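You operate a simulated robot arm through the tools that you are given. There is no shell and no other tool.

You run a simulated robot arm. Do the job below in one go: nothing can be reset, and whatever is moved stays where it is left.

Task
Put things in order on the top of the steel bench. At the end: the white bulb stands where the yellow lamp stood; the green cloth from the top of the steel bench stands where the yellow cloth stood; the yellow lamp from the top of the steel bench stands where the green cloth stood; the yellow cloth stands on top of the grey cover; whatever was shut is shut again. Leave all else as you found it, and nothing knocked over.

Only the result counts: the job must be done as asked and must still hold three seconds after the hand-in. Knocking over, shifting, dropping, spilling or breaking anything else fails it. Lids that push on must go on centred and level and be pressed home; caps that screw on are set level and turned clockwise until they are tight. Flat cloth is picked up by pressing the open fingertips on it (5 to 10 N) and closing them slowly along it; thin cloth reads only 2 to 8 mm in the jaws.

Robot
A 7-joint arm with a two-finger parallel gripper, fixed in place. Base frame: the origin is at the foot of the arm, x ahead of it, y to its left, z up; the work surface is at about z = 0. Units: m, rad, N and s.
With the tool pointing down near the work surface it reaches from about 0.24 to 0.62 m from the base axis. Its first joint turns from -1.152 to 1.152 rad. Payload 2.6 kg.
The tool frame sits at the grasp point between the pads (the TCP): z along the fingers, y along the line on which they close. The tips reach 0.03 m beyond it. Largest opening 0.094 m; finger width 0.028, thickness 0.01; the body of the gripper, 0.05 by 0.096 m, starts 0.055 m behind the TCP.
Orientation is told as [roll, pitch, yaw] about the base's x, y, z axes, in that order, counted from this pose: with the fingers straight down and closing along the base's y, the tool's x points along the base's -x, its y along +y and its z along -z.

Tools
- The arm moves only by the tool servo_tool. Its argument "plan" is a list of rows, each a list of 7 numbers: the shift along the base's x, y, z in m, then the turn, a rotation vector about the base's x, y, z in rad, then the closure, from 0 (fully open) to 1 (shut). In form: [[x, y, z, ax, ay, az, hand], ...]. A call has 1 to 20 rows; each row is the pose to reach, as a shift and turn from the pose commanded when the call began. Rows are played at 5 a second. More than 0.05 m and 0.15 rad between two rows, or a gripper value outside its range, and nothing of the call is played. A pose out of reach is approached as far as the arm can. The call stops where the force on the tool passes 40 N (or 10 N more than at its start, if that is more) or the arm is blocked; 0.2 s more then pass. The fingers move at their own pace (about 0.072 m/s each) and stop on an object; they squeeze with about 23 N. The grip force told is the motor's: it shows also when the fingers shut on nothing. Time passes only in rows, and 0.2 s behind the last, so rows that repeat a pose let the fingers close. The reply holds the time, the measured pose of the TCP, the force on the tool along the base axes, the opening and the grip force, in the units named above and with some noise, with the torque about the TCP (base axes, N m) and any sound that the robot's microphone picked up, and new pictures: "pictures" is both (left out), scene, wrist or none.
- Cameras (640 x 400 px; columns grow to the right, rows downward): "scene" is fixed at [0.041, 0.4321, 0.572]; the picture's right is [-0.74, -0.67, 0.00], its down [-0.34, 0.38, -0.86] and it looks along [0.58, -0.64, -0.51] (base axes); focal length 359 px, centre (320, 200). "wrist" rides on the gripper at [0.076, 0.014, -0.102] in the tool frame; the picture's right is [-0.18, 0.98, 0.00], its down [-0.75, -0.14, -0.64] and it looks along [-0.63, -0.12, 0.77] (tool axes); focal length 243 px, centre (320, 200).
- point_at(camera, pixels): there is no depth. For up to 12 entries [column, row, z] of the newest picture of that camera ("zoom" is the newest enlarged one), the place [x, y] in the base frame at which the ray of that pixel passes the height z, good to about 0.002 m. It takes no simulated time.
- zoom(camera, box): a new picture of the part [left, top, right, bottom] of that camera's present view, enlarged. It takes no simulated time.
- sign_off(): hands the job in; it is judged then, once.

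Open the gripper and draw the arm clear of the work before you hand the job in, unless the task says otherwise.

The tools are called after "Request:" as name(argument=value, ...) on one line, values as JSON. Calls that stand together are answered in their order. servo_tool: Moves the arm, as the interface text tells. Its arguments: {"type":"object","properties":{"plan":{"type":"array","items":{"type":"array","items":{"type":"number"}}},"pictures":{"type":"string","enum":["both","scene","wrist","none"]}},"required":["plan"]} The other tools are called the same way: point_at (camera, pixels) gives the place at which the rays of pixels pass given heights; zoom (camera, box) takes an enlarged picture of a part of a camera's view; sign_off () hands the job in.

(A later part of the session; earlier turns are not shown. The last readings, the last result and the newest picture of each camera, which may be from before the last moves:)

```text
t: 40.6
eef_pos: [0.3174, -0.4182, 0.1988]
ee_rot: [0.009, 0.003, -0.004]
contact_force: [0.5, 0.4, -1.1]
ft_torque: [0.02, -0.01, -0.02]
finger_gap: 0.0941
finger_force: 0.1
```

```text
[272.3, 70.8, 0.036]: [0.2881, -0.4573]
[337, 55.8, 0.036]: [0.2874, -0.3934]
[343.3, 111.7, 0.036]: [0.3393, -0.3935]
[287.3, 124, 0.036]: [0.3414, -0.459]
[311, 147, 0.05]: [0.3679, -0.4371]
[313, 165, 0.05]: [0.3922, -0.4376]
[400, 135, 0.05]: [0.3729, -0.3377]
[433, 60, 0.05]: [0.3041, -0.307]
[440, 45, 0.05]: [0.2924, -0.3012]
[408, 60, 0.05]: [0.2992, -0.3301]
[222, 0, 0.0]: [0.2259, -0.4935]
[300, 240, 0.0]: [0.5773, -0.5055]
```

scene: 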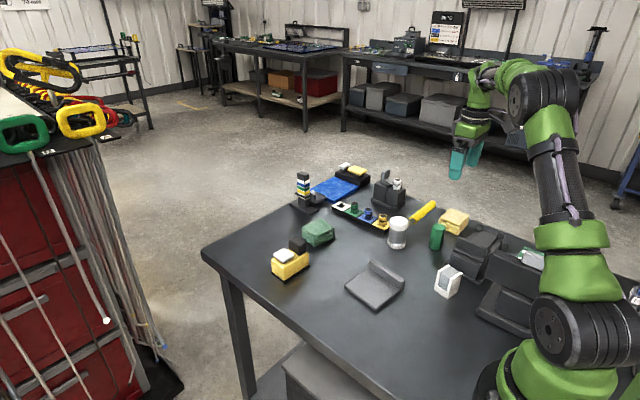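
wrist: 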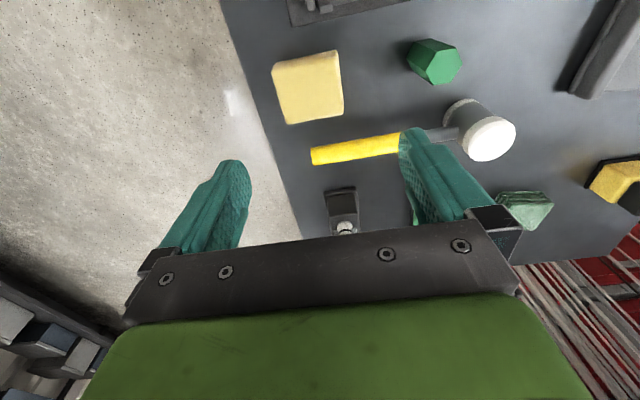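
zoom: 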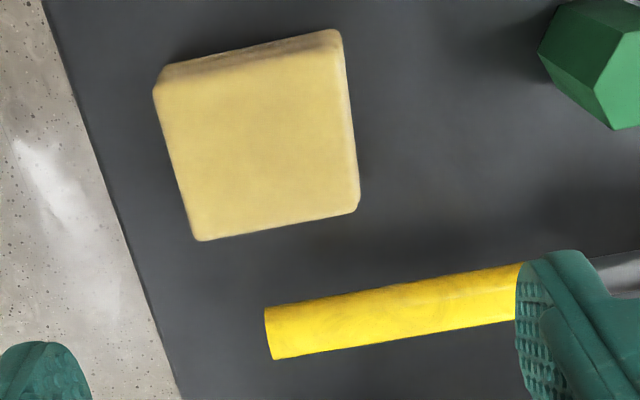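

The yellow cloth is centred at (0.314,−0.426), 53 × 65 mm, aligned with the axes. I straighten up, centre over it, and descend with the fingers open along y.

Request:
servo_tool(plan=[[-0.0034, -0.0078, 0, -0.009, -0.003, 0.004, 0], [-0.0034, -0.0078, -0.04, -0.009, -0.003, 0.004, 0], [-0.0034, -0.0078, -0.08, -0.009, -0.003, 0.004, 0], [-0.0034, -0.0078, -0.12, -0.009, -0.003, 0.004, 0], [-0.0034, -0.0078, -0.145, -0.009, -0.003, 0.004, 0], [-0.0034, -0.0078, -0.162, -0.009, -0.003, 0.004, 0], [-0.0034, -0.0078, -0.162, -0.009, -0.003, 0.004, 0]])

Request:
zoom(camera="scene", box=[410, 180, 510, 260])

```text
t: 42.2
eef_pos: [0.3116, -0.4263, 0.0389]
ee_rot: [-0.001, -0.001, 0.001]
contact_force: [-0.6, -0.1, -0.4]
ft_torque: [-0.02, 0.01, 0.01]
finger_gap: 0.0939
finger_force: 0.0
```

scene: 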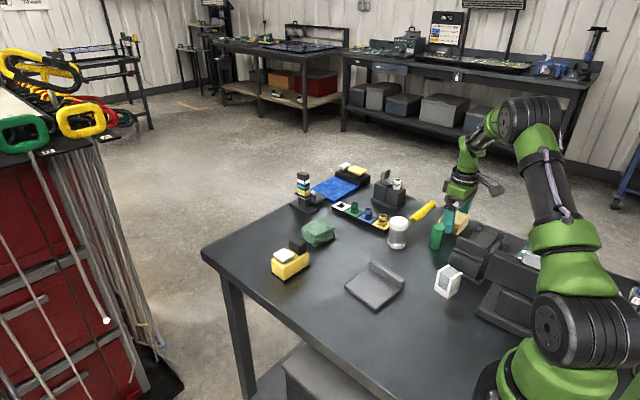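
wrist: 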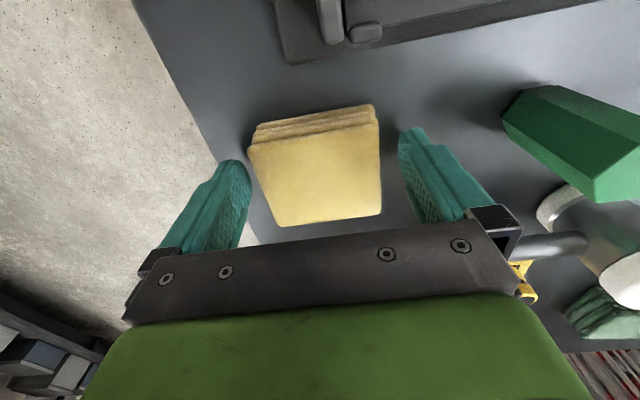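

```text
5.00 times, centred on (460, 220) of scene
```

zoom: 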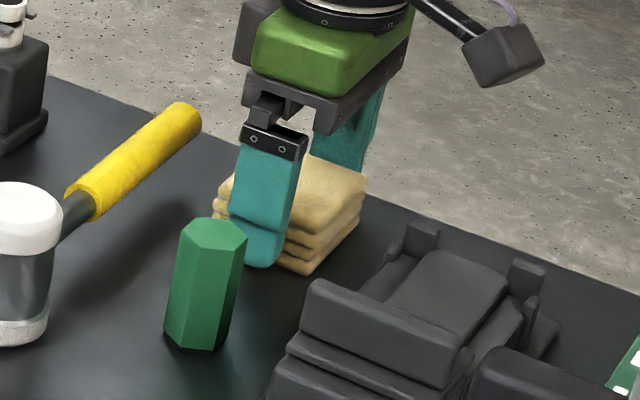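

The fingers straddle the yellow cloth evenly. I close slowly and check the opening.

Request:
servo_tool(plan=[[0, 0, 0, 0, 0, 0, 0.15], [0, 0, 0, 0, 0, 0, 0.25], [0, 0, 0, 0, 0, 0, 0.32], [0, 0, 0, 0, 0, 0, 0.4], [0, 0, 0, 0, 0, 0, 0.5], [0, 0, 0, 0, 0, 0, 0.6]], pictures="wrist")

```text
t: 43.6
eef_pos: [0.3117, -0.4277, 0.0399]
ee_rot: [0.001, -0.002, 0.0]
contact_force: [0.4, -1.0, 0.4]
ft_torque: [0.0, -0.01, 0.0]
finger_gap: 0.0688
finger_force: 23.0
```

wrist: 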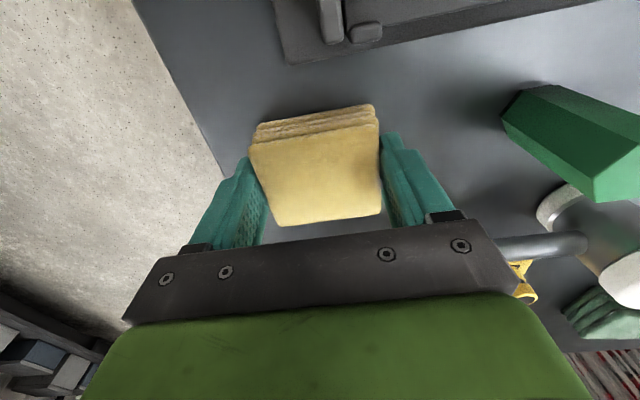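

The cloth is firmly held at 68.8 mm. I lift it straight up to z≈0.2.

Request:
servo_tool(plan=[[0, 0, 0.01, 0, 0, 0, 0.7], [0, 0, 0.04, 0, 0, 0, 0.7], [0, 0, 0.08, 0, 0, 0, 0.7], [0, 0, 0.12, 0, 0, 0, 0.7], [0, 0, 0.16, 0, 0, 0, 0.7], [0, 0, 0.16, 0, 0, 0, 0.7]])

Request:
zoom(camera="wrist", box=[200, 80, 440, 260])

```text
t: 45.0
eef_pos: [0.3145, -0.4242, 0.1994]
ee_rot: [0.0, -0.002, 0.0]
contact_force: [0.2, -0.3, -1.1]
ft_torque: [-0.03, -0.02, 0.04]
finger_gap: 0.0687
finger_force: 22.4
```

scene: 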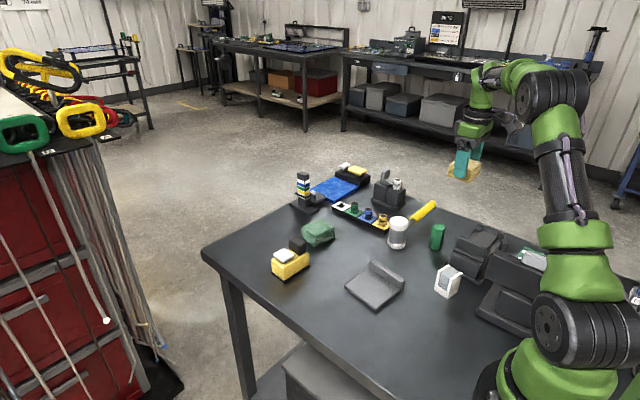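
wrist: 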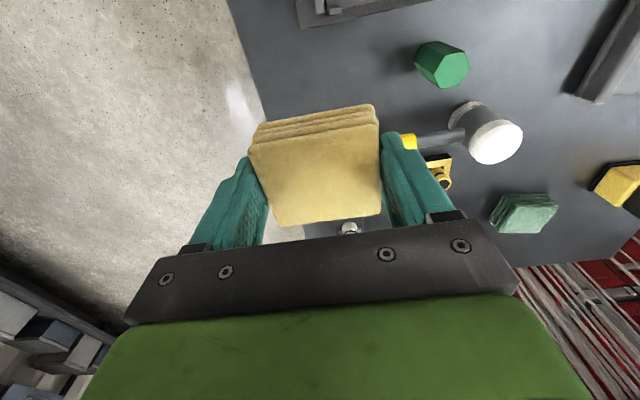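

```text
2.22 times, centred on (320, 170) of wrist
```

zoom: 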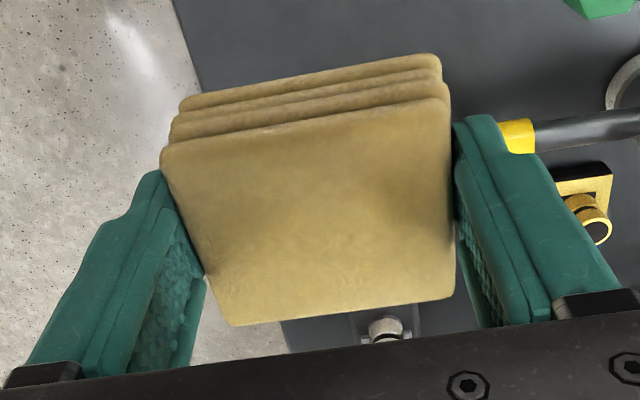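

The cloth is held level. I carry it at z≈0.2 to above the grey plate, turning −1.65 rad so the fingers end up on the x sides, clear of the ridge.

Request:
servo_tool(plan=[[0.002, 0.03, 0, 0, 0, -0.14, 0.7], [0.004, 0.06, 0, 0, 0, -0.28, 0.7], [0.006, 0.09, 0, 0, 0, -0.42, 0.7], [0.008, 0.12, 0, 0, 0, -0.56, 0.7], [0.01, 0.15, 0, 0, 0, -0.7, 0.7], [0.013, 0.18, 0, 0, 0, -0.84, 0.7], [0.016, 0.21, 0, 0, 0, -0.98, 0.7], [0.02, 0.24, 0, 0, 0, -1.12, 0.7], [0.024, 0.27, 0, 0, 0, -1.26, 0.7], [0.028, 0.3, 0, 0, 0, -1.4, 0.7], [0.029, 0.33, 0, 0, 0, -1.54, 0.7], [0.029, 0.353, 0, 0, 0, -1.66, 0.7], [0.029, 0.353, -0.05, 0, 0, -1.66, 0.7], [0.029, 0.353, -0.08, 0, 0, -1.66, 0.7], [0.029, 0.353, -0.08, 0, 0, -1.66, 0.7]])

Request:
zoom(camera="scene", box=[330, 220, 430, 320])

```text
t: 48.2
eef_pos: [0.3418, -0.0757, 0.1158]
ee_rot: [-0.001, -0.002, -1.659]
contact_force: [0.6, -0.6, -0.4]
ft_torque: [0.0, 0.01, 0.0]
finger_gap: 0.0688
finger_force: 22.9
```

scene: 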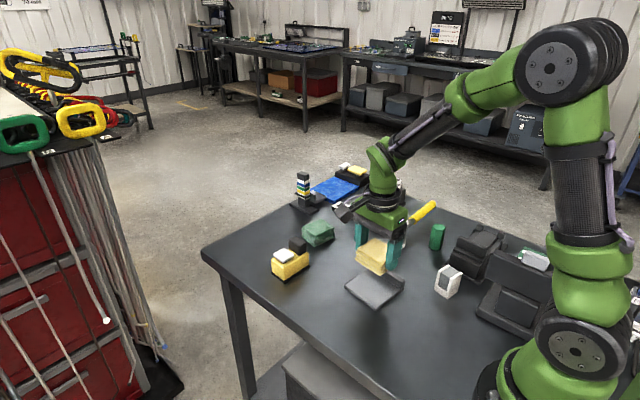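
wrist: 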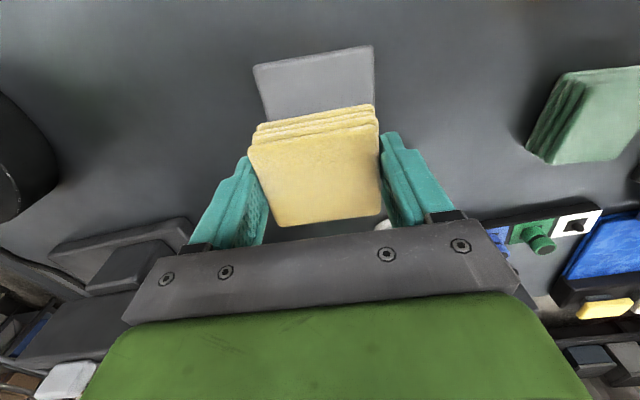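

```text
4.00 times, centred on (380, 270) of scene
```

zoom: 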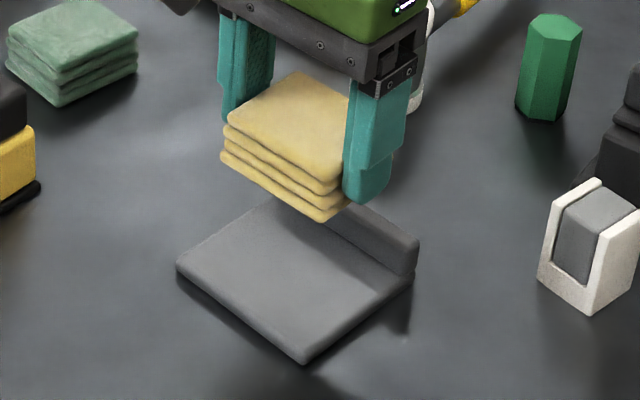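

The cloth hangs just above the plate. I shift +3 mm in y to be centred between ridge and front edge, and lower toward the plate top.

Request:
servo_tool(plan=[[0, 0.003, -0.02, 0, 0, 0, 0.7], [0, 0.003, -0.04, 0, 0, 0, 0.7], [0, 0.003, -0.055, 0, 0, 0, 0.7], [0, 0.003, -0.06, 0, 0, 0, 0.7], [0, 0.003, -0.063, 0, 0, 0, 0.7]], pictures="scene")

Request:
zoom(camera="scene", box=[330, 230, 430, 320])

```text
t: 49.4
eef_pos: [0.3398, -0.071, 0.0545]
ee_rot: [-0.002, -0.003, -1.659]
contact_force: [0.2, -0.8, 0.2]
ft_torque: [-0.01, 0.04, 0.01]
finger_gap: 0.0687
finger_force: 22.2
```

scene: 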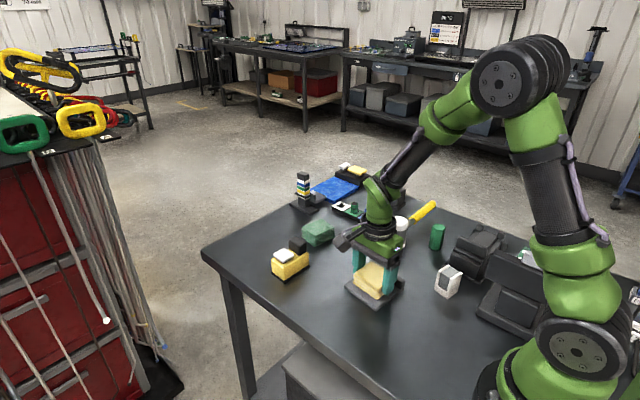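

```text
4.44 times, centred on (380, 275) of scene
```

zoom: 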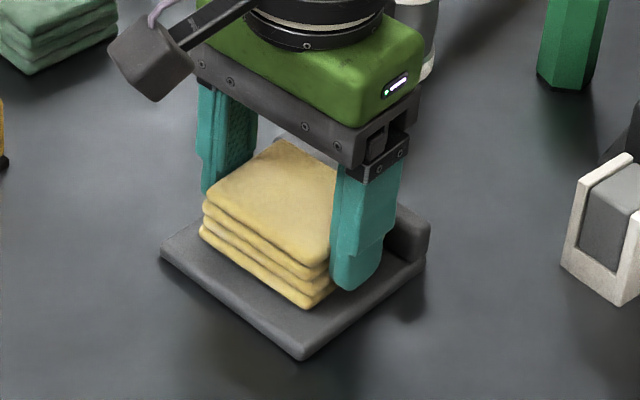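

The cloth is a few millimetres above the plate, with no contact yet. I lower in 1 mm steps.

Request:
servo_tool(plan=[[0.001, 0, -0.001, 0, 0, 0, 0.7], [0.001, 0, -0.002, 0, 0, 0, 0.7], [0.001, 0, -0.003, 0, 0, 0, 0.7]], pictures="none")

Request:
servo_tool(plan=[[0, 0, -0.001, 0, 0, 0, 0.7], [0, 0, -0.0015, 0, 0, 0, 0.7]], pictures="none")

```text
t: 50.2
eef_pos: [0.3417, -0.0735, 0.0525]
ee_rot: [0.001, -0.001, -1.657]
contact_force: [-0.6, -0.3, 0.2]
ft_torque: [0.0, 0.0, 0.0]
finger_gap: 0.0688
finger_force: 23.0
```

```text
t: 50.8
eef_pos: [0.3428, -0.0737, 0.05]
ee_rot: [-0.001, -0.003, -1.659]
contact_force: [0.4, -0.1, 0.4]
ft_torque: [0.03, 0.01, 0.02]
finger_gap: 0.0687
finger_force: 22.8
```

There is still no contact at z≈0.050. I keep stepping down.

Request:
servo_tool(plan=[[0, 0, -0.001, 0, 0, 0, 0.7]], pictures="none")

Request:
servo_tool(plan=[[0, 0, -0.001, 0, 0, 0, 0.7]], pictures="scene")

Request:
zoom(camera="scene", box=[340, 250, 410, 310])

```text
t: 51.2
eef_pos: [0.3401, -0.0716, 0.0495]
ee_rot: [0.0, -0.002, -1.661]
contact_force: [-0.5, -0.5, 3.9]
ft_torque: [-0.06, -0.01, 0.01]
finger_gap: 0.0684
finger_force: 23.7
```

```text
t: 51.6
eef_pos: [0.341, -0.0719, 0.0489]
ee_rot: [0.002, -0.002, -1.66]
contact_force: [-5.3, 2.1, 20.8]
ft_torque: [-0.08, 0.28, -0.04]
finger_gap: 0.0687
finger_force: 23.1
```

scene: 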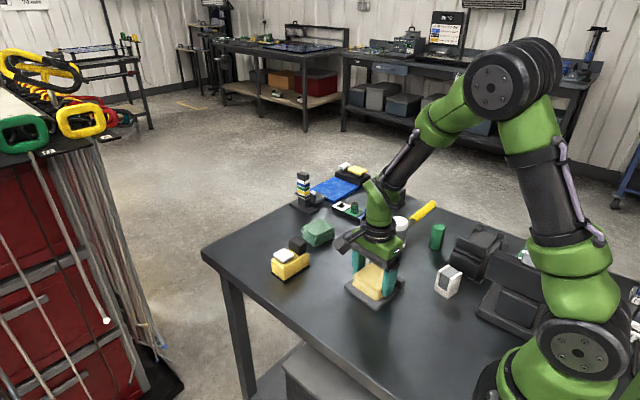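

```text
6.67 times, centred on (375, 280) of scene
```

zoom: 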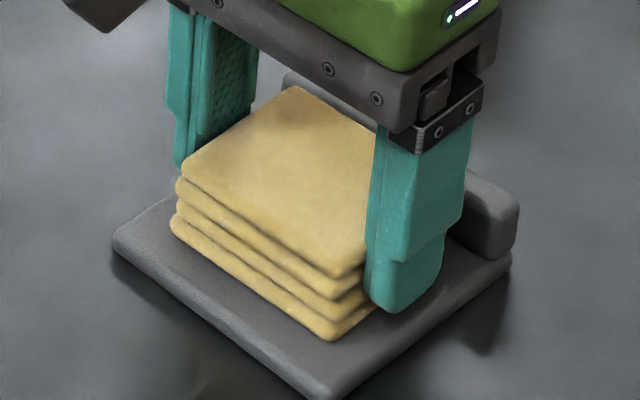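

Contact is made at 20 N, so the cloth sits on the plate. I back off 0.8 mm, open gently and rise.

Request:
servo_tool(plan=[[0, 0, 0.0008, 0, 0, 0, 0.7], [0, 0, 0.0008, 0, 0, 0, 0.2], [0, 0, 0.0008, 0, 0, 0, 0.1], [0, 0, 0.0008, 0, 0, 0, 0], [0, 0, 0.03, 0, 0, 0, 0], [0, 0, 0.07, 0, 0, 0, 0], [0, 0, 0.11, 0, 0, 0, 0], [0, 0, 0.15, 0, 0, 0, 0], [0, 0, 0.15, 0, 0, 0, 0]])

Request:
zoom(camera="scene", box=[340, 250, 410, 310])

```text
t: 53.6
eef_pos: [0.3405, -0.0739, 0.1985]
ee_rot: [0.002, -0.001, -1.661]
contact_force: [0.3, 0.4, 0.5]
ft_torque: [0.0, -0.01, 0.02]
finger_gap: 0.0939
finger_force: 0.0
```

scene: 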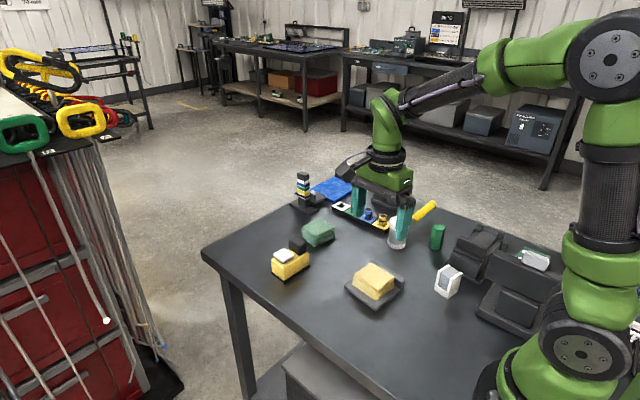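
wrist: 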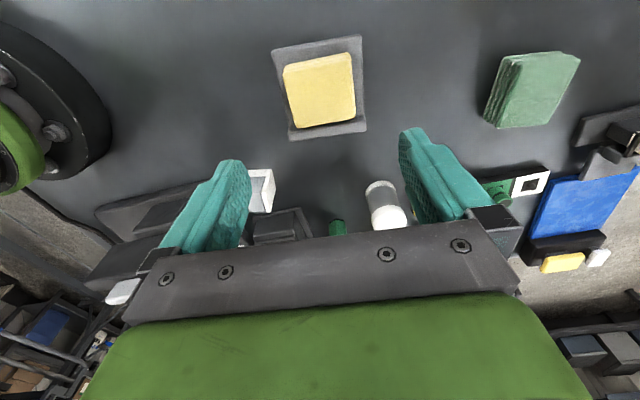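

```text
6.67 times, centred on (375, 280) of scene
```

zoom: 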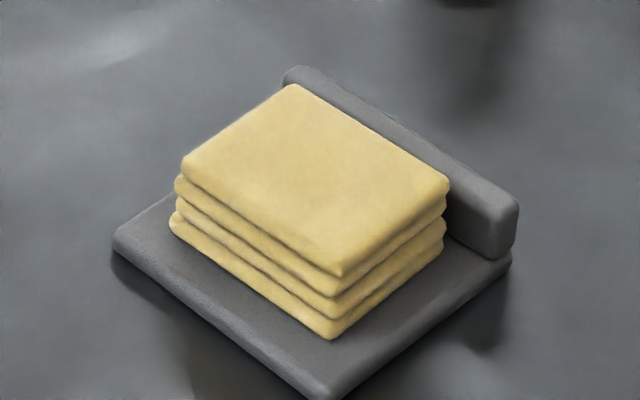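

The yellow cloth sits squarely on the grey cover. Now I measure the green cloth from the wrist view at (532,90).

Request:
zoom(camera="wrist", box=[470, 35, 600, 145])

```text
3.64 times, centred on (535, 90) of wrist
```

zoom: 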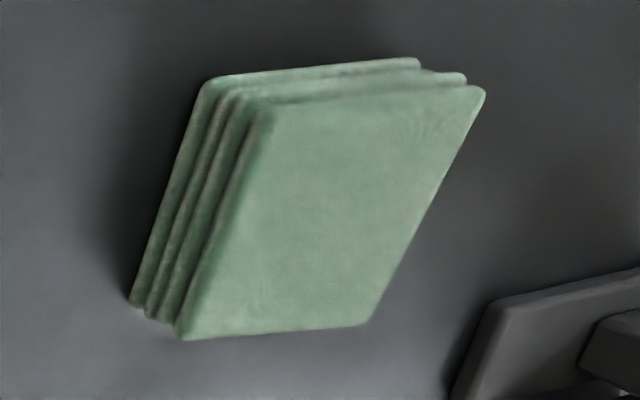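

I convert the top-face and base corners of the green cloth.

Request:
point_at(camera="wrist", pixels=[[519.9, 63.9, 0.036], [580.3, 59.2, 0.036], [547.4, 124.3, 0.036], [496, 127.9, 0.036], [503.4, 57, 0.004], [562.5, 52.1, 0.004], [482.8, 118.3, 0.004]])

```text
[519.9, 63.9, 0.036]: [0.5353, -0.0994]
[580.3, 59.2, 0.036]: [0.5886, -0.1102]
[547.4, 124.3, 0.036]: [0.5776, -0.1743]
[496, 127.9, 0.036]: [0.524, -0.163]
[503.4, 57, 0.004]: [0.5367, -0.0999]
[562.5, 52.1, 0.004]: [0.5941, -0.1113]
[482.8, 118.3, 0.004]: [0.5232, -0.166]
```

The green cloth is centred at (0.558,−0.138), turned −0.2 rad, 54 × 65 mm. I move over it at z≈0.2 with yaw −0.2.

Request:
servo_tool(plan=[[0.02, -0.006, 0, 0, 0, 0.14, 0], [0.04, -0.012, 0, 0, 0, 0.28, 0], [0.06, -0.018, 0, 0, 0, 0.42, 0], [0.08, -0.024, 0, 0, 0, 0.56, 0], [0.1, -0.03, 0, 0, 0, 0.7, 0], [0.12, -0.036, 0, 0, 0, 0.84, 0], [0.14, -0.042, 0, 0, 0, 0.98, 0], [0.16, -0.048, 0, 0, 0, 1.12, 0], [0.18, -0.054, 0, 0, 0, 1.26, 0], [0.2, -0.06, 0, 0, 0, 1.4, 0], [0.2175, -0.064, 0, 0, 0, 1.46, 0], [0.2175, -0.064, 0, 0, 0, 1.46, 0]])

Request:
zoom(camera="wrist", box=[230, 20, 430, 160])

```text
t: 56.2
eef_pos: [0.5583, -0.1357, 0.1979]
ee_rot: [-0.002, -0.002, -0.199]
contact_force: [-0.7, 0.8, 0.2]
ft_torque: [-0.02, -0.02, 0.0]
finger_gap: 0.0943
finger_force: 0.1
```

scene: 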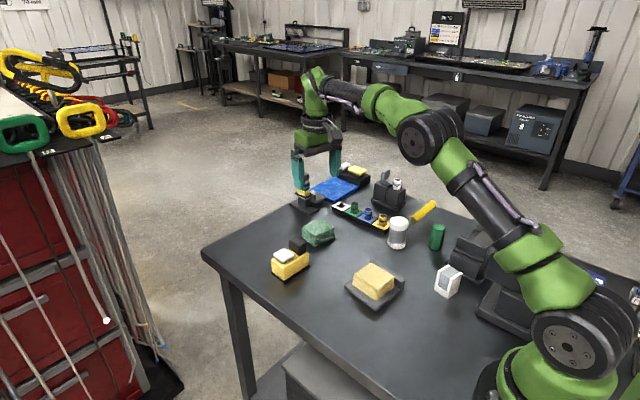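
wrist: 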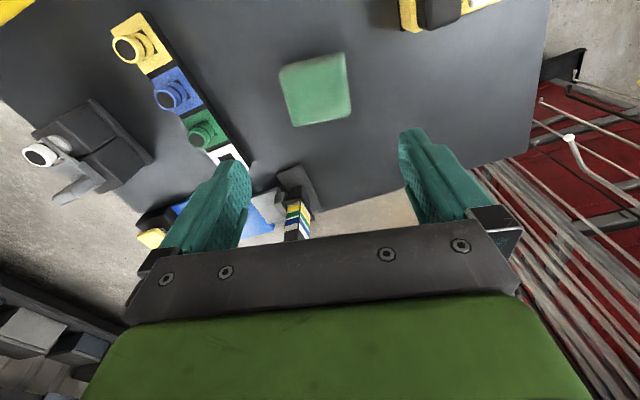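

```text
2.86 times, centred on (330, 90) of wrist
```

zoom: 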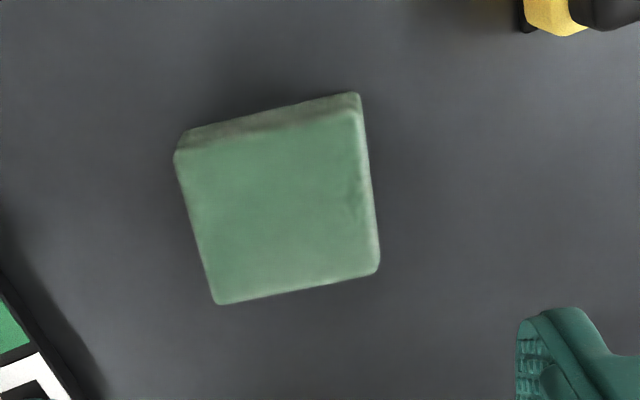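

Request:
point_at(camera="wrist", pixels=[[279.3, 74.3, 0.036], [344, 59.2, 0.036], [351, 113.8, 0.036], [293.3, 126, 0.036]])

```text
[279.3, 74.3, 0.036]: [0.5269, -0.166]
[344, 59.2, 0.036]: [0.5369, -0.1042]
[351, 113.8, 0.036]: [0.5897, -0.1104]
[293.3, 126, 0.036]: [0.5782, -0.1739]
```

The two measurements agree: centre (0.558,−0.1385), yaw about −0.17. I turn +0.03 rad and descend around the cloth.

Request:
servo_tool(plan=[[0, -0.001, -0.04, 0, 0, 0.03, 0], [0, -0.001, -0.08, 0, 0, 0.03, 0], [0, -0.001, -0.12, 0, 0, 0.03, 0], [0, -0.001, -0.145, 0, 0, 0.03, 0], [0, -0.001, -0.16, 0, 0, 0.03, 0], [0, -0.001, -0.16, 0, 0, 0.03, 0]])

Request:
zoom(camera="scene", box=[270, 170, 370, 260])

```text
t: 57.6
eef_pos: [0.5618, -0.1379, 0.0395]
ee_rot: [-0.002, -0.002, -0.168]
contact_force: [0.5, -0.3, -0.1]
ft_torque: [-0.04, 0.0, 0.02]
finger_gap: 0.0941
finger_force: 0.1
```

scene: 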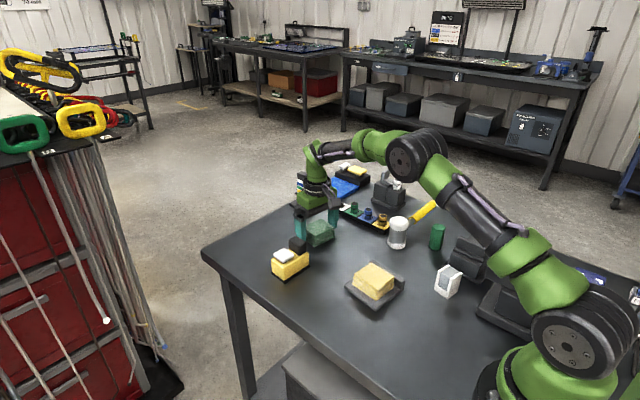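
wrist: 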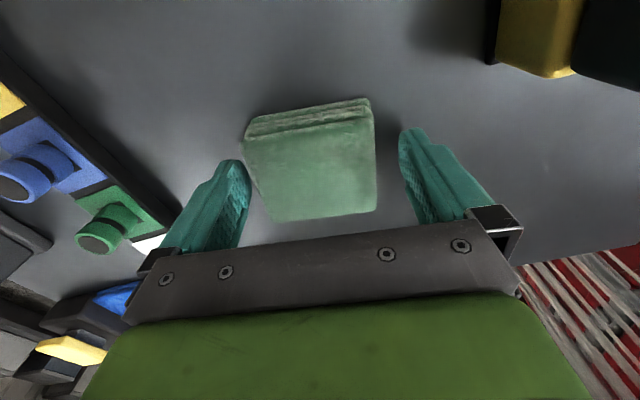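

```text
4.44 times, centred on (320, 215) of scene
```

zoom: 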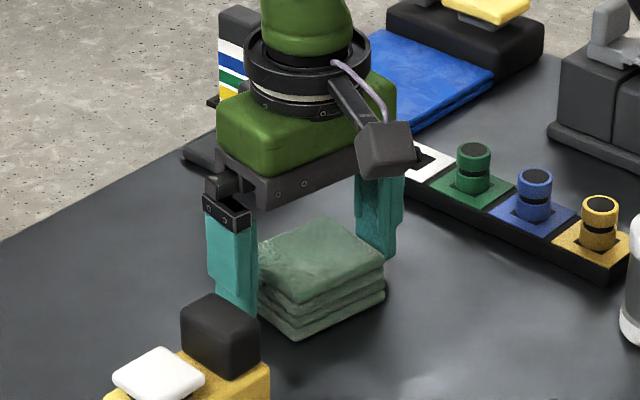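

The fingers straddle the green cloth with room on both sides. I close and lift.

Request:
servo_tool(plan=[[0, 0, 0, 0, 0, 0, 0.15], [0, 0, 0, 0, 0, 0, 0.25], [0, 0, 0, 0, 0, 0, 0.32], [0, 0, 0, 0, 0, 0, 0.4], [0, 0, 0, 0, 0, 0, 0.5], [0, 0, 0, 0, 0, 0, 0.6], [0, 0, 0.01, 0, 0, 0, 0.7], [0, 0, 0.04, 0, 0, 0, 0.7], [0, 0, 0.08, 0, 0, 0, 0.7], [0, 0, 0.12, 0, 0, 0, 0.7], [0, 0, 0.16, 0, 0, 0, 0.7], [0, 0, 0.16, 0, 0, 0, 0.7]])

```text
t: 60.2
eef_pos: [0.5576, -0.14, 0.201]
ee_rot: [-0.001, -0.002, -0.169]
contact_force: [-0.1, -0.4, -0.1]
ft_torque: [0.02, 0.02, -0.01]
finger_gap: 0.0687
finger_force: 23.2
```

scene: 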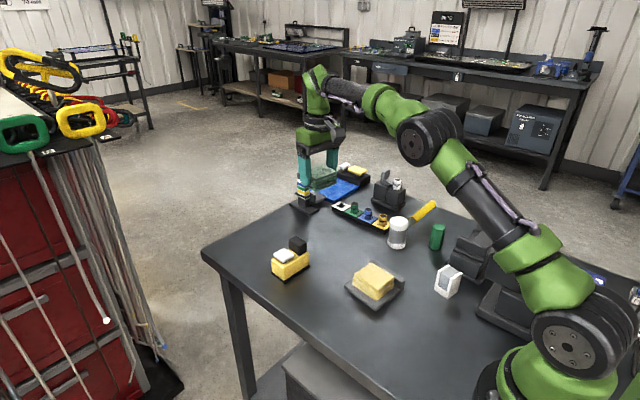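
wrist: 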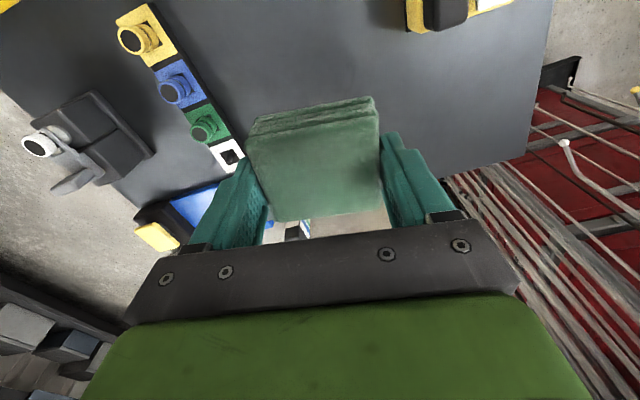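

The green cloth is held at 68.7 mm. I carry it at z≈0.2 to where the yellow cloth stood, (0.314,−0.426), turning to yaw 0.

Request:
servo_tool(plan=[[-0.0271, -0.0319, 0, 0, 0, 0.02, 0.7], [-0.0542, -0.0639, 0, 0, 0, 0.04, 0.7], [-0.0813, -0.0958, 0, 0, 0, 0.06, 0.7], [-0.1084, -0.1278, 0, 0, 0, 0.08, 0.7], [-0.1356, -0.1597, 0, 0, 0, 0.1, 0.7], [-0.1627, -0.1917, 0, 0, 0, 0.12, 0.7], [-0.1898, -0.2236, 0, 0, 0, 0.14, 0.7], [-0.2169, -0.2556, 0, 0, 0, 0.16, 0.7], [-0.244, -0.2875, 0, 0, 0, 0.17, 0.7], [-0.244, -0.2875, 0, 0, 0, 0.17, 0.7]])

```text
t: 62.4
eef_pos: [0.311, -0.4256, 0.1999]
ee_rot: [0.001, -0.001, 0.001]
contact_force: [0.1, 0.0, -0.9]
ft_torque: [0.01, -0.01, -0.01]
finger_gap: 0.0687
finger_force: 22.7
```

scene: 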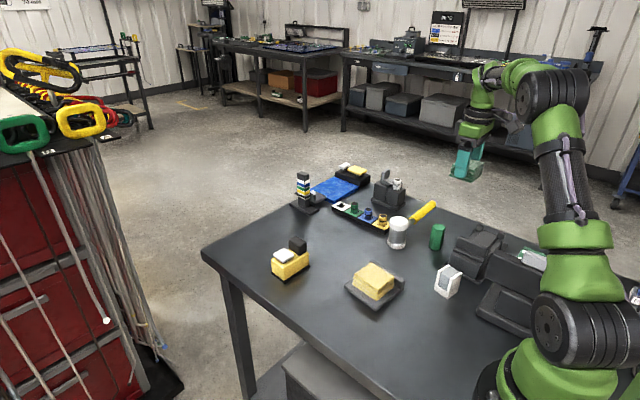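
wrist: 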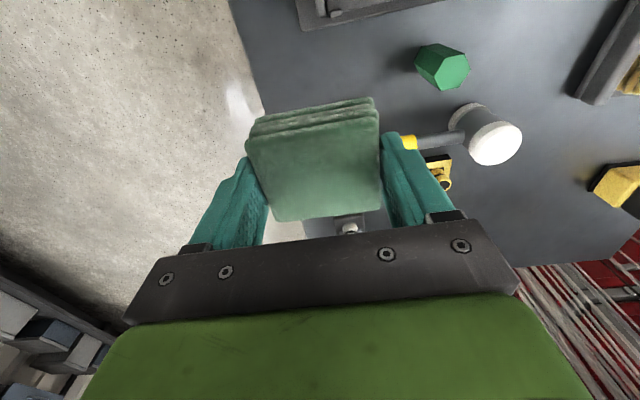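

The view matches the one when I lifted the yellow cloth there. The green cloth sits about 3 mm further back in the grip, so I shift +3 mm in x and lower.

Request:
servo_tool(plan=[[0.003, 0, -0.04, 0, 0, 0, 0.7], [0.003, 0, -0.08, 0, 0, 0, 0.7], [0.003, 0, -0.12, 0, 0, 0, 0.7], [0.003, 0, -0.145, 0, 0, 0, 0.7], [0.003, 0, -0.156, 0, 0, 0, 0.7], [0.003, 0, -0.158, 0, 0, 0, 0.7]], pictures="scene")

Request:
zoom(camera="scene", box=[410, 180, 510, 260])

```text
t: 63.8
eef_pos: [0.3163, -0.4228, 0.0394]
ee_rot: [0.0, -0.001, 0.002]
contact_force: [0.9, 0.2, 0.0]
ft_torque: [0.0, -0.02, -0.02]
finger_gap: 0.069
finger_force: 22.8
```

scene: 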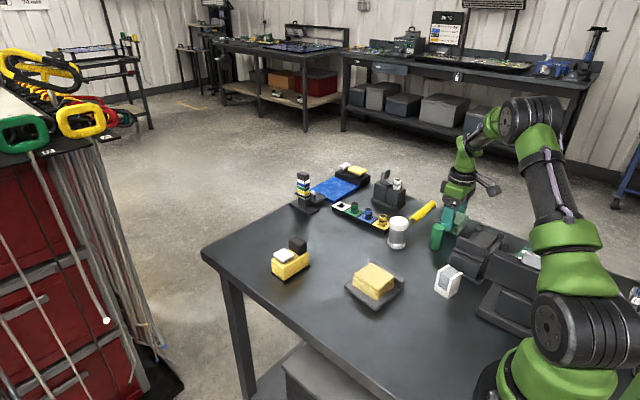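

```text
5.00 times, centred on (460, 220) of scene
```

zoom: 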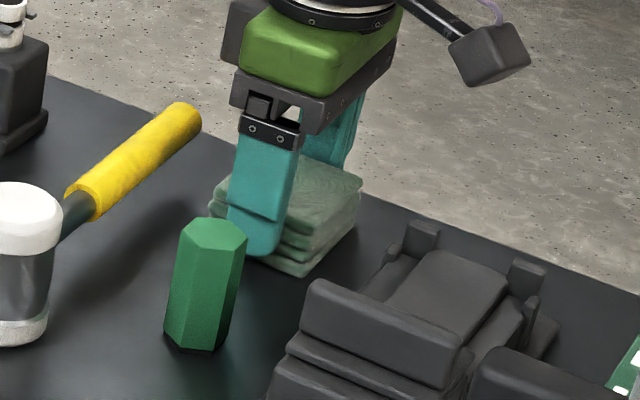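

I step down 1 mm at a time until the cloth touches the bench.

Request:
servo_tool(plan=[[0, 0, -0.001, 0, 0, 0, 0.7]], pictures="none")

Request:
servo_tool(plan=[[0, 0, -0.001, 0, 0, 0, 0.7]], pictures="none")

```text
t: 64.2
eef_pos: [0.3175, -0.424, 0.0396]
ee_rot: [0.001, -0.001, 0.0]
contact_force: [-1.4, 0.9, 0.8]
ft_torque: [0.03, -0.02, 0.02]
finger_gap: 0.0685
finger_force: 22.8
```

```text
t: 64.6
eef_pos: [0.3174, -0.4241, 0.0392]
ee_rot: [-0.003, -0.003, -0.001]
contact_force: [0.8, -0.6, 3.0]
ft_torque: [0.06, 0.0, 0.0]
finger_gap: 0.0686
finger_force: 22.9
```

Contact reads 3 N. I open gently and rise.

Request:
servo_tool(plan=[[0, 0, 0, 0, 0, 0, 0.25], [0, 0, 0, 0, 0, 0, 0.1], [0, 0, 0, 0, 0, 0, 0], [0, 0, 0, 0, 0, 0, 0], [0, 0, 0.04, 0, 0, 0, 0], [0, 0, 0.08, 0, 0, 0, 0], [0, 0, 0.12, 0, 0, 0, 0], [0, 0, 0.16, 0, 0, 0, 0], [0, 0, 0.16, 0, 0, 0, 0]])

Request:
zoom(camera="scene", box=[430, 200, 480, 240])

Request:
zoom(camera="wrist", box=[240, 40, 420, 180])

```text
t: 66.6
eef_pos: [0.3175, -0.427, 0.1997]
ee_rot: [0.001, -0.001, -0.001]
contact_force: [0.2, -0.3, -0.4]
ft_torque: [-0.01, 0.01, 0.01]
finger_gap: 0.0938
finger_force: 0.0
```

scene: 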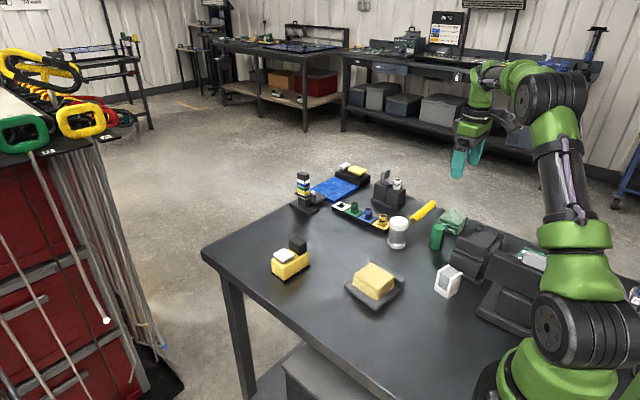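
wrist: 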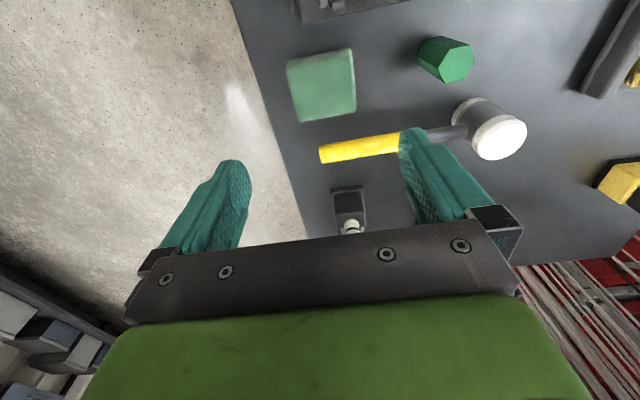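

```text
10.00 times, centred on (455, 220) of scene
```

zoom: 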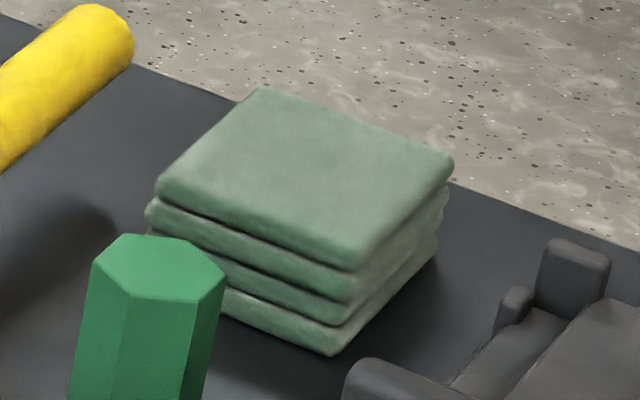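

```text
2.86 times, centred on (330, 110) of wrist
```

zoom: 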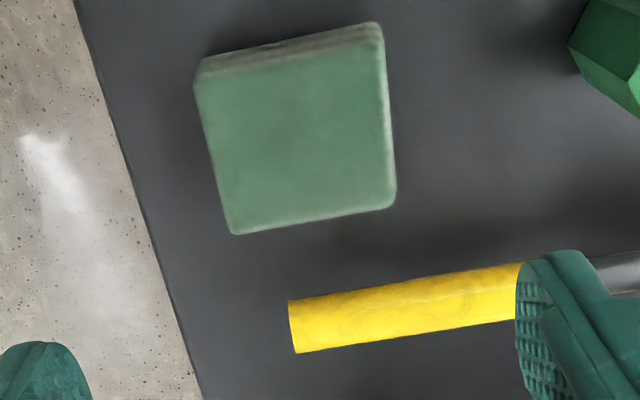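

The green cloth now stands where the yellow one stood (within about 3 mm). Next I fly to above the yellow lamp at (0.525,−0.004) to measure it.

Request:
servo_tool(plan=[[0.0, 0.043, 0, 0, 0, 0, 0], [0.01, 0.086, 0, 0, 0, 0, 0], [0.03, 0.129, 0, 0, 0, 0, 0], [0.05, 0.17, 0, 0, 0, 0, 0], [0.075, 0.21, 0, 0, 0, 0, 0], [0.1, 0.25, 0, 0, 0, 0, 0], [0.125, 0.29, 0, 0, 0, 0, 0], [0.15, 0.33, 0, 0, 0, 0, 0], [0.175, 0.37, 0, 0, 0, 0, 0], [0.195, 0.4, 0, 0, 0, 0, 0], [0.209, 0.422, 0, 0, 0, 0, 0], [0.209, 0.422, 0, 0, 0, 0, 0]])

Request:
zoom(camera="wrist", box=[230, 20, 430, 160])

```text
t: 69.2
eef_pos: [0.5263, -0.0031, 0.1983]
ee_rot: [0.001, -0.003, 0.0]
contact_force: [0.2, -0.4, -0.1]
ft_torque: [0.0, -0.01, 0.03]
finger_gap: 0.094
finger_force: 0.0
```

scene: 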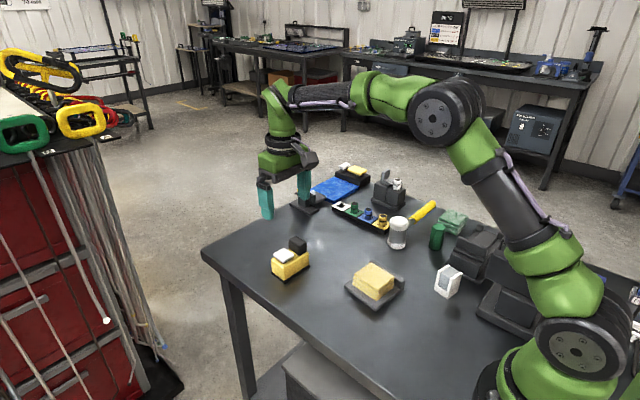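
wrist: 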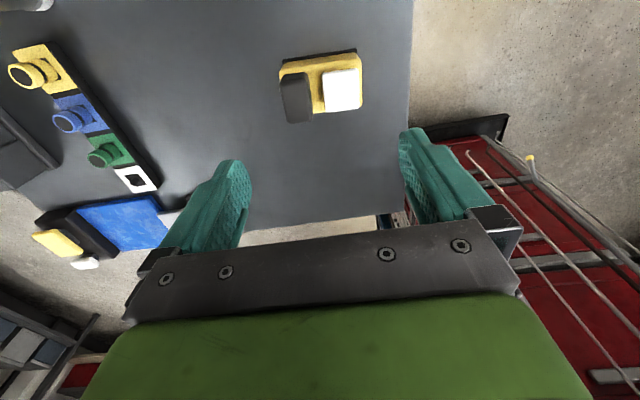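

```text
2.86 times, centred on (330, 90) of wrist
```

zoom: 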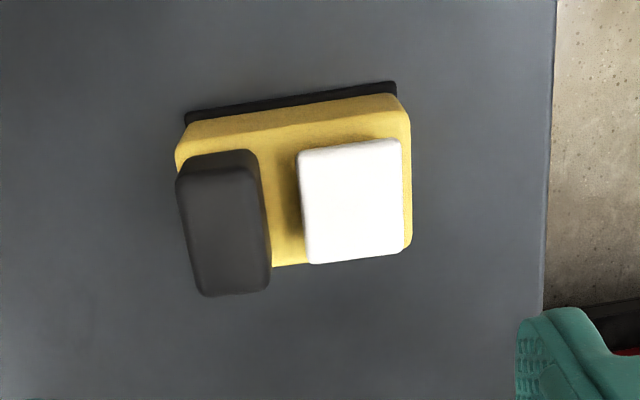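

I convert the lamp body's top corners and base edge.

Request:
point_at(camera="wrist", pixels=[[280, 74.3, 0.042], [361.5, 57.8, 0.042], [362.2, 106.8, 0.042], [282.8, 60.3, 0.003], [356.2, 49.1, 0.003], [280, 105, 0.065], [312, 107, 0.05], [364, 105, 0.05]])

```text
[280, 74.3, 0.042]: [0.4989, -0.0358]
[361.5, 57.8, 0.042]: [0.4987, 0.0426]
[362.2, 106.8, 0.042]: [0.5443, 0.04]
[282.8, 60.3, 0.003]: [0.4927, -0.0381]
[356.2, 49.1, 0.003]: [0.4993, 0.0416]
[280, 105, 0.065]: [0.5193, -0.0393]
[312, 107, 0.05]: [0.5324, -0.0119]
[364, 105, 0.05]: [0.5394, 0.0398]
```

Before choosing the gripping direction I check whether the black cube or white plate overhang the body.

Request:
point_at(camera="wrist", pixels=[[283, 83, 0.065], [309, 80, 0.065], [311, 121, 0.065], [290, 122, 0.065], [323, 74, 0.05], [357, 69, 0.05], [357, 108, 0.05], [327, 111, 0.05]])

Request:
point_at(camera="scene", pixels=[[288.5, 244, 0.065], [296, 236, 0.065], [307, 244.5, 0.065], [299.5, 250, 0.065]])

```text
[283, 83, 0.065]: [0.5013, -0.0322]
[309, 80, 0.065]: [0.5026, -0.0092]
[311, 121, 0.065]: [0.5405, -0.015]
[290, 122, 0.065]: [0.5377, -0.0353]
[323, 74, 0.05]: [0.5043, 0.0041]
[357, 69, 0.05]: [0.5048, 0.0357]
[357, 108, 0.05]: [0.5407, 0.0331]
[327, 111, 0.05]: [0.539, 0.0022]
```

```text
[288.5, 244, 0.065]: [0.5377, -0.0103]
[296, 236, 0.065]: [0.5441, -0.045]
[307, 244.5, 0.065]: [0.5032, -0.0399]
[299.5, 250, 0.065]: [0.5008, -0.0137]
```

Cube and plate lie within the body, so gripping across x (45 mm) is cleanest. I turn to yaw −1.61 over (0.521,0.001) and go down to about z=0.09 first.

Request:
servo_tool(plan=[[-0.0005, 0.0, 0, 0, 0, -0.14, 0], [-0.001, 0.001, 0, 0, 0, -0.28, 0], [-0.0015, 0.001, 0, 0, 0, -0.42, 0], [-0.002, 0.002, 0, 0, 0, -0.56, 0], [-0.0025, 0.002, 0, 0, 0, -0.7, 0], [-0.003, 0.003, 0, 0, 0, -0.84, 0], [-0.0035, 0.004, 0, 0, 0, -0.98, 0], [-0.004, 0.004, 0, 0, 0, -1.12, 0.1], [-0.004, 0.004, 0, 0, 0, -1.26, 0.2], [-0.004, 0.004, 0, 0, 0, -1.4, 0.25], [-0.004, 0.004, -0.03, 0, 0, -1.54, 0.25], [-0.004, 0.004, -0.07, 0, 0, -1.61, 0.25], [-0.004, 0.004, -0.09, 0, 0, -1.61, 0.25], [-0.004, 0.004, -0.09, 0, 0, -1.61, 0.25]])

Request:
zoom(camera="scene", box=[240, 200, 340, 300])

```text
t: 72.2
eef_pos: [0.5217, 0.0028, 0.1082]
ee_rot: [0.0, -0.002, -1.61]
contact_force: [0.4, -0.1, 0.3]
ft_torque: [0.0, 0.04, 0.0]
finger_gap: 0.0706
finger_force: 0.1
```

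scene: 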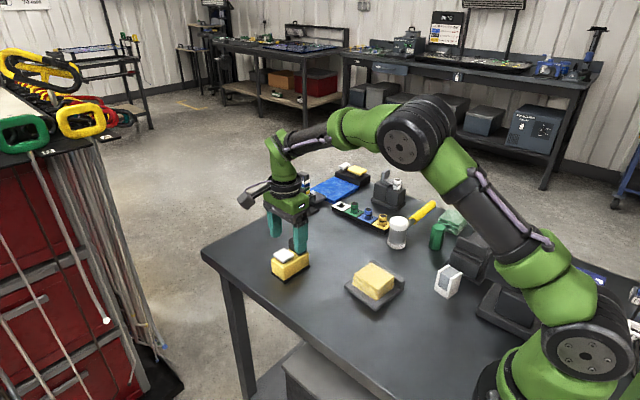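
wrist: 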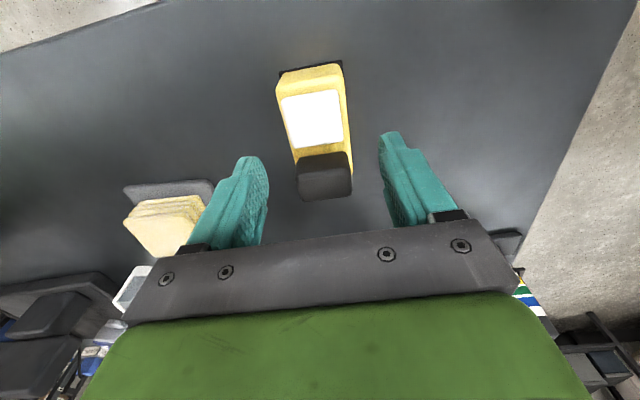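

```text
4.00 times, centred on (290, 250) of scene
```

zoom: 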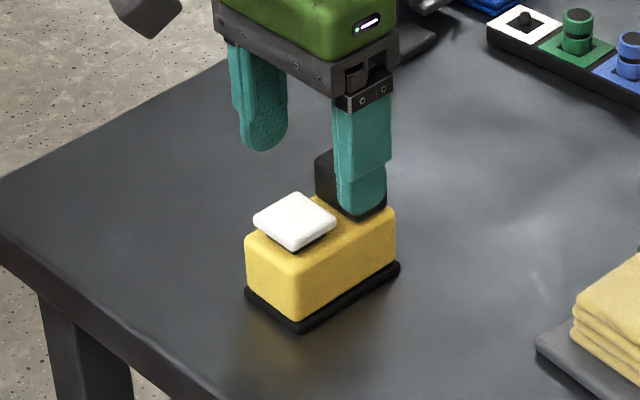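

The fingers straddle the lamp body across x. I lower to z≈0.042 (tips above the black sole).

Request:
servo_tool(plan=[[0, 0, -0.025, 0, 0, 0, 0.25], [0, 0, -0.05, 0, 0, 0, 0.25], [0, 0, -0.066, 0, 0, 0, 0.25], [0, 0, -0.066, 0, 0, 0, 0.25]])

Request:
zoom(camera="scene", box=[240, 200, 340, 300])

```text
t: 73.2
eef_pos: [0.524, 0.0018, 0.0402]
ee_rot: [0.001, -0.002, -1.609]
contact_force: [-0.9, 0.2, 0.5]
ft_torque: [-0.02, -0.01, 0.01]
finger_gap: 0.0706
finger_force: 0.1
```

scene: 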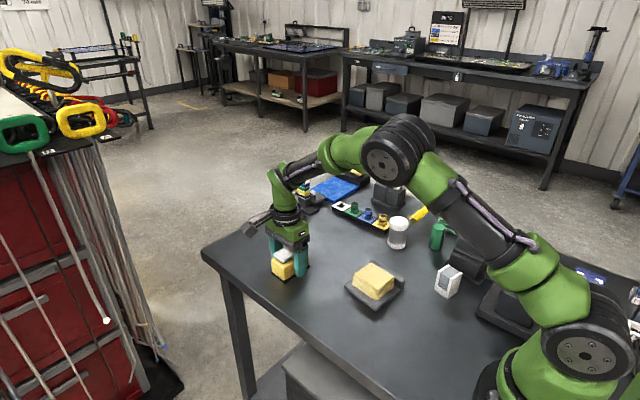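
wrist: 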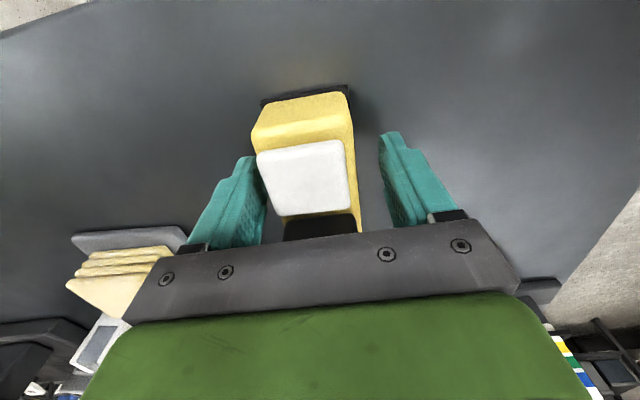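

```text
4.00 times, centred on (290, 250) of scene
```

zoom: 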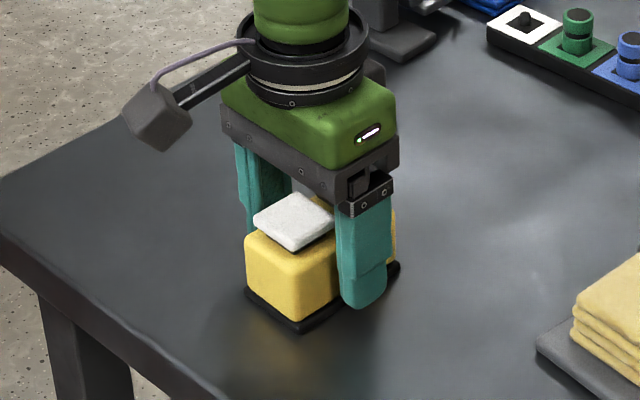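

The body looks a few millimetres nearer the −x finger. I shift −3 mm in x, and close slowly.

Request:
servo_tool(plan=[[-0.003, 0, 0.001, 0, 0, 0, 0.25], [-0.003, 0, 0.001, 0, 0, 0, 0.35], [-0.003, 0, 0.001, 0, 0, 0, 0.42], [-0.003, 0, 0.001, 0, 0, 0, 0.5], [-0.003, 0, 0.001, 0, 0, 0, 0.6], [-0.003, 0, 0.001, 0, 0, 0, 0.7], [-0.003, 0, 0.001, 0, 0, 0, 0.8]])

Request:
zoom(camera="scene", box=[262, 232, 322, 288])

```text
t: 74.8
eef_pos: [0.5204, 0.0021, 0.0419]
ee_rot: [0.0, 0.0, -1.608]
contact_force: [-1.3, -0.3, 0.6]
ft_torque: [0.0, -0.02, -0.01]
finger_gap: 0.0505
finger_force: 22.3
```

scene: 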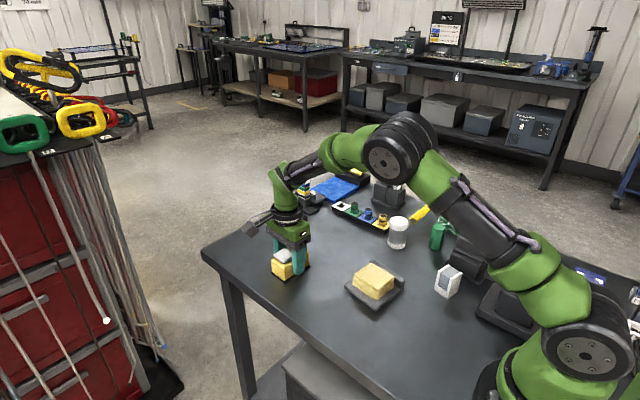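
wrist: 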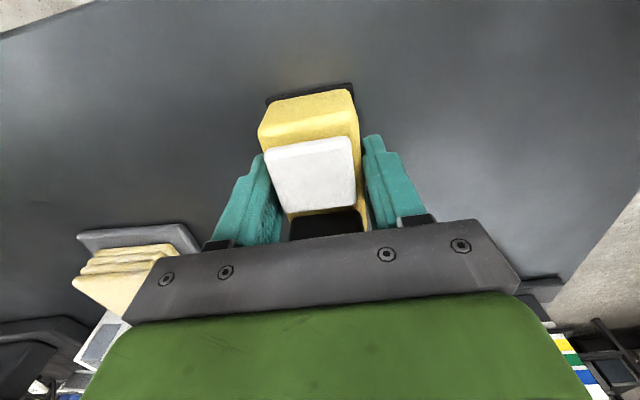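

```text
7.14 times, centred on (292, 260) of scene
```

zoom: 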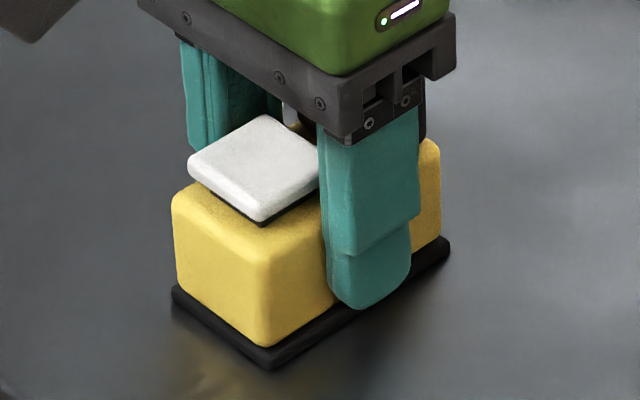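

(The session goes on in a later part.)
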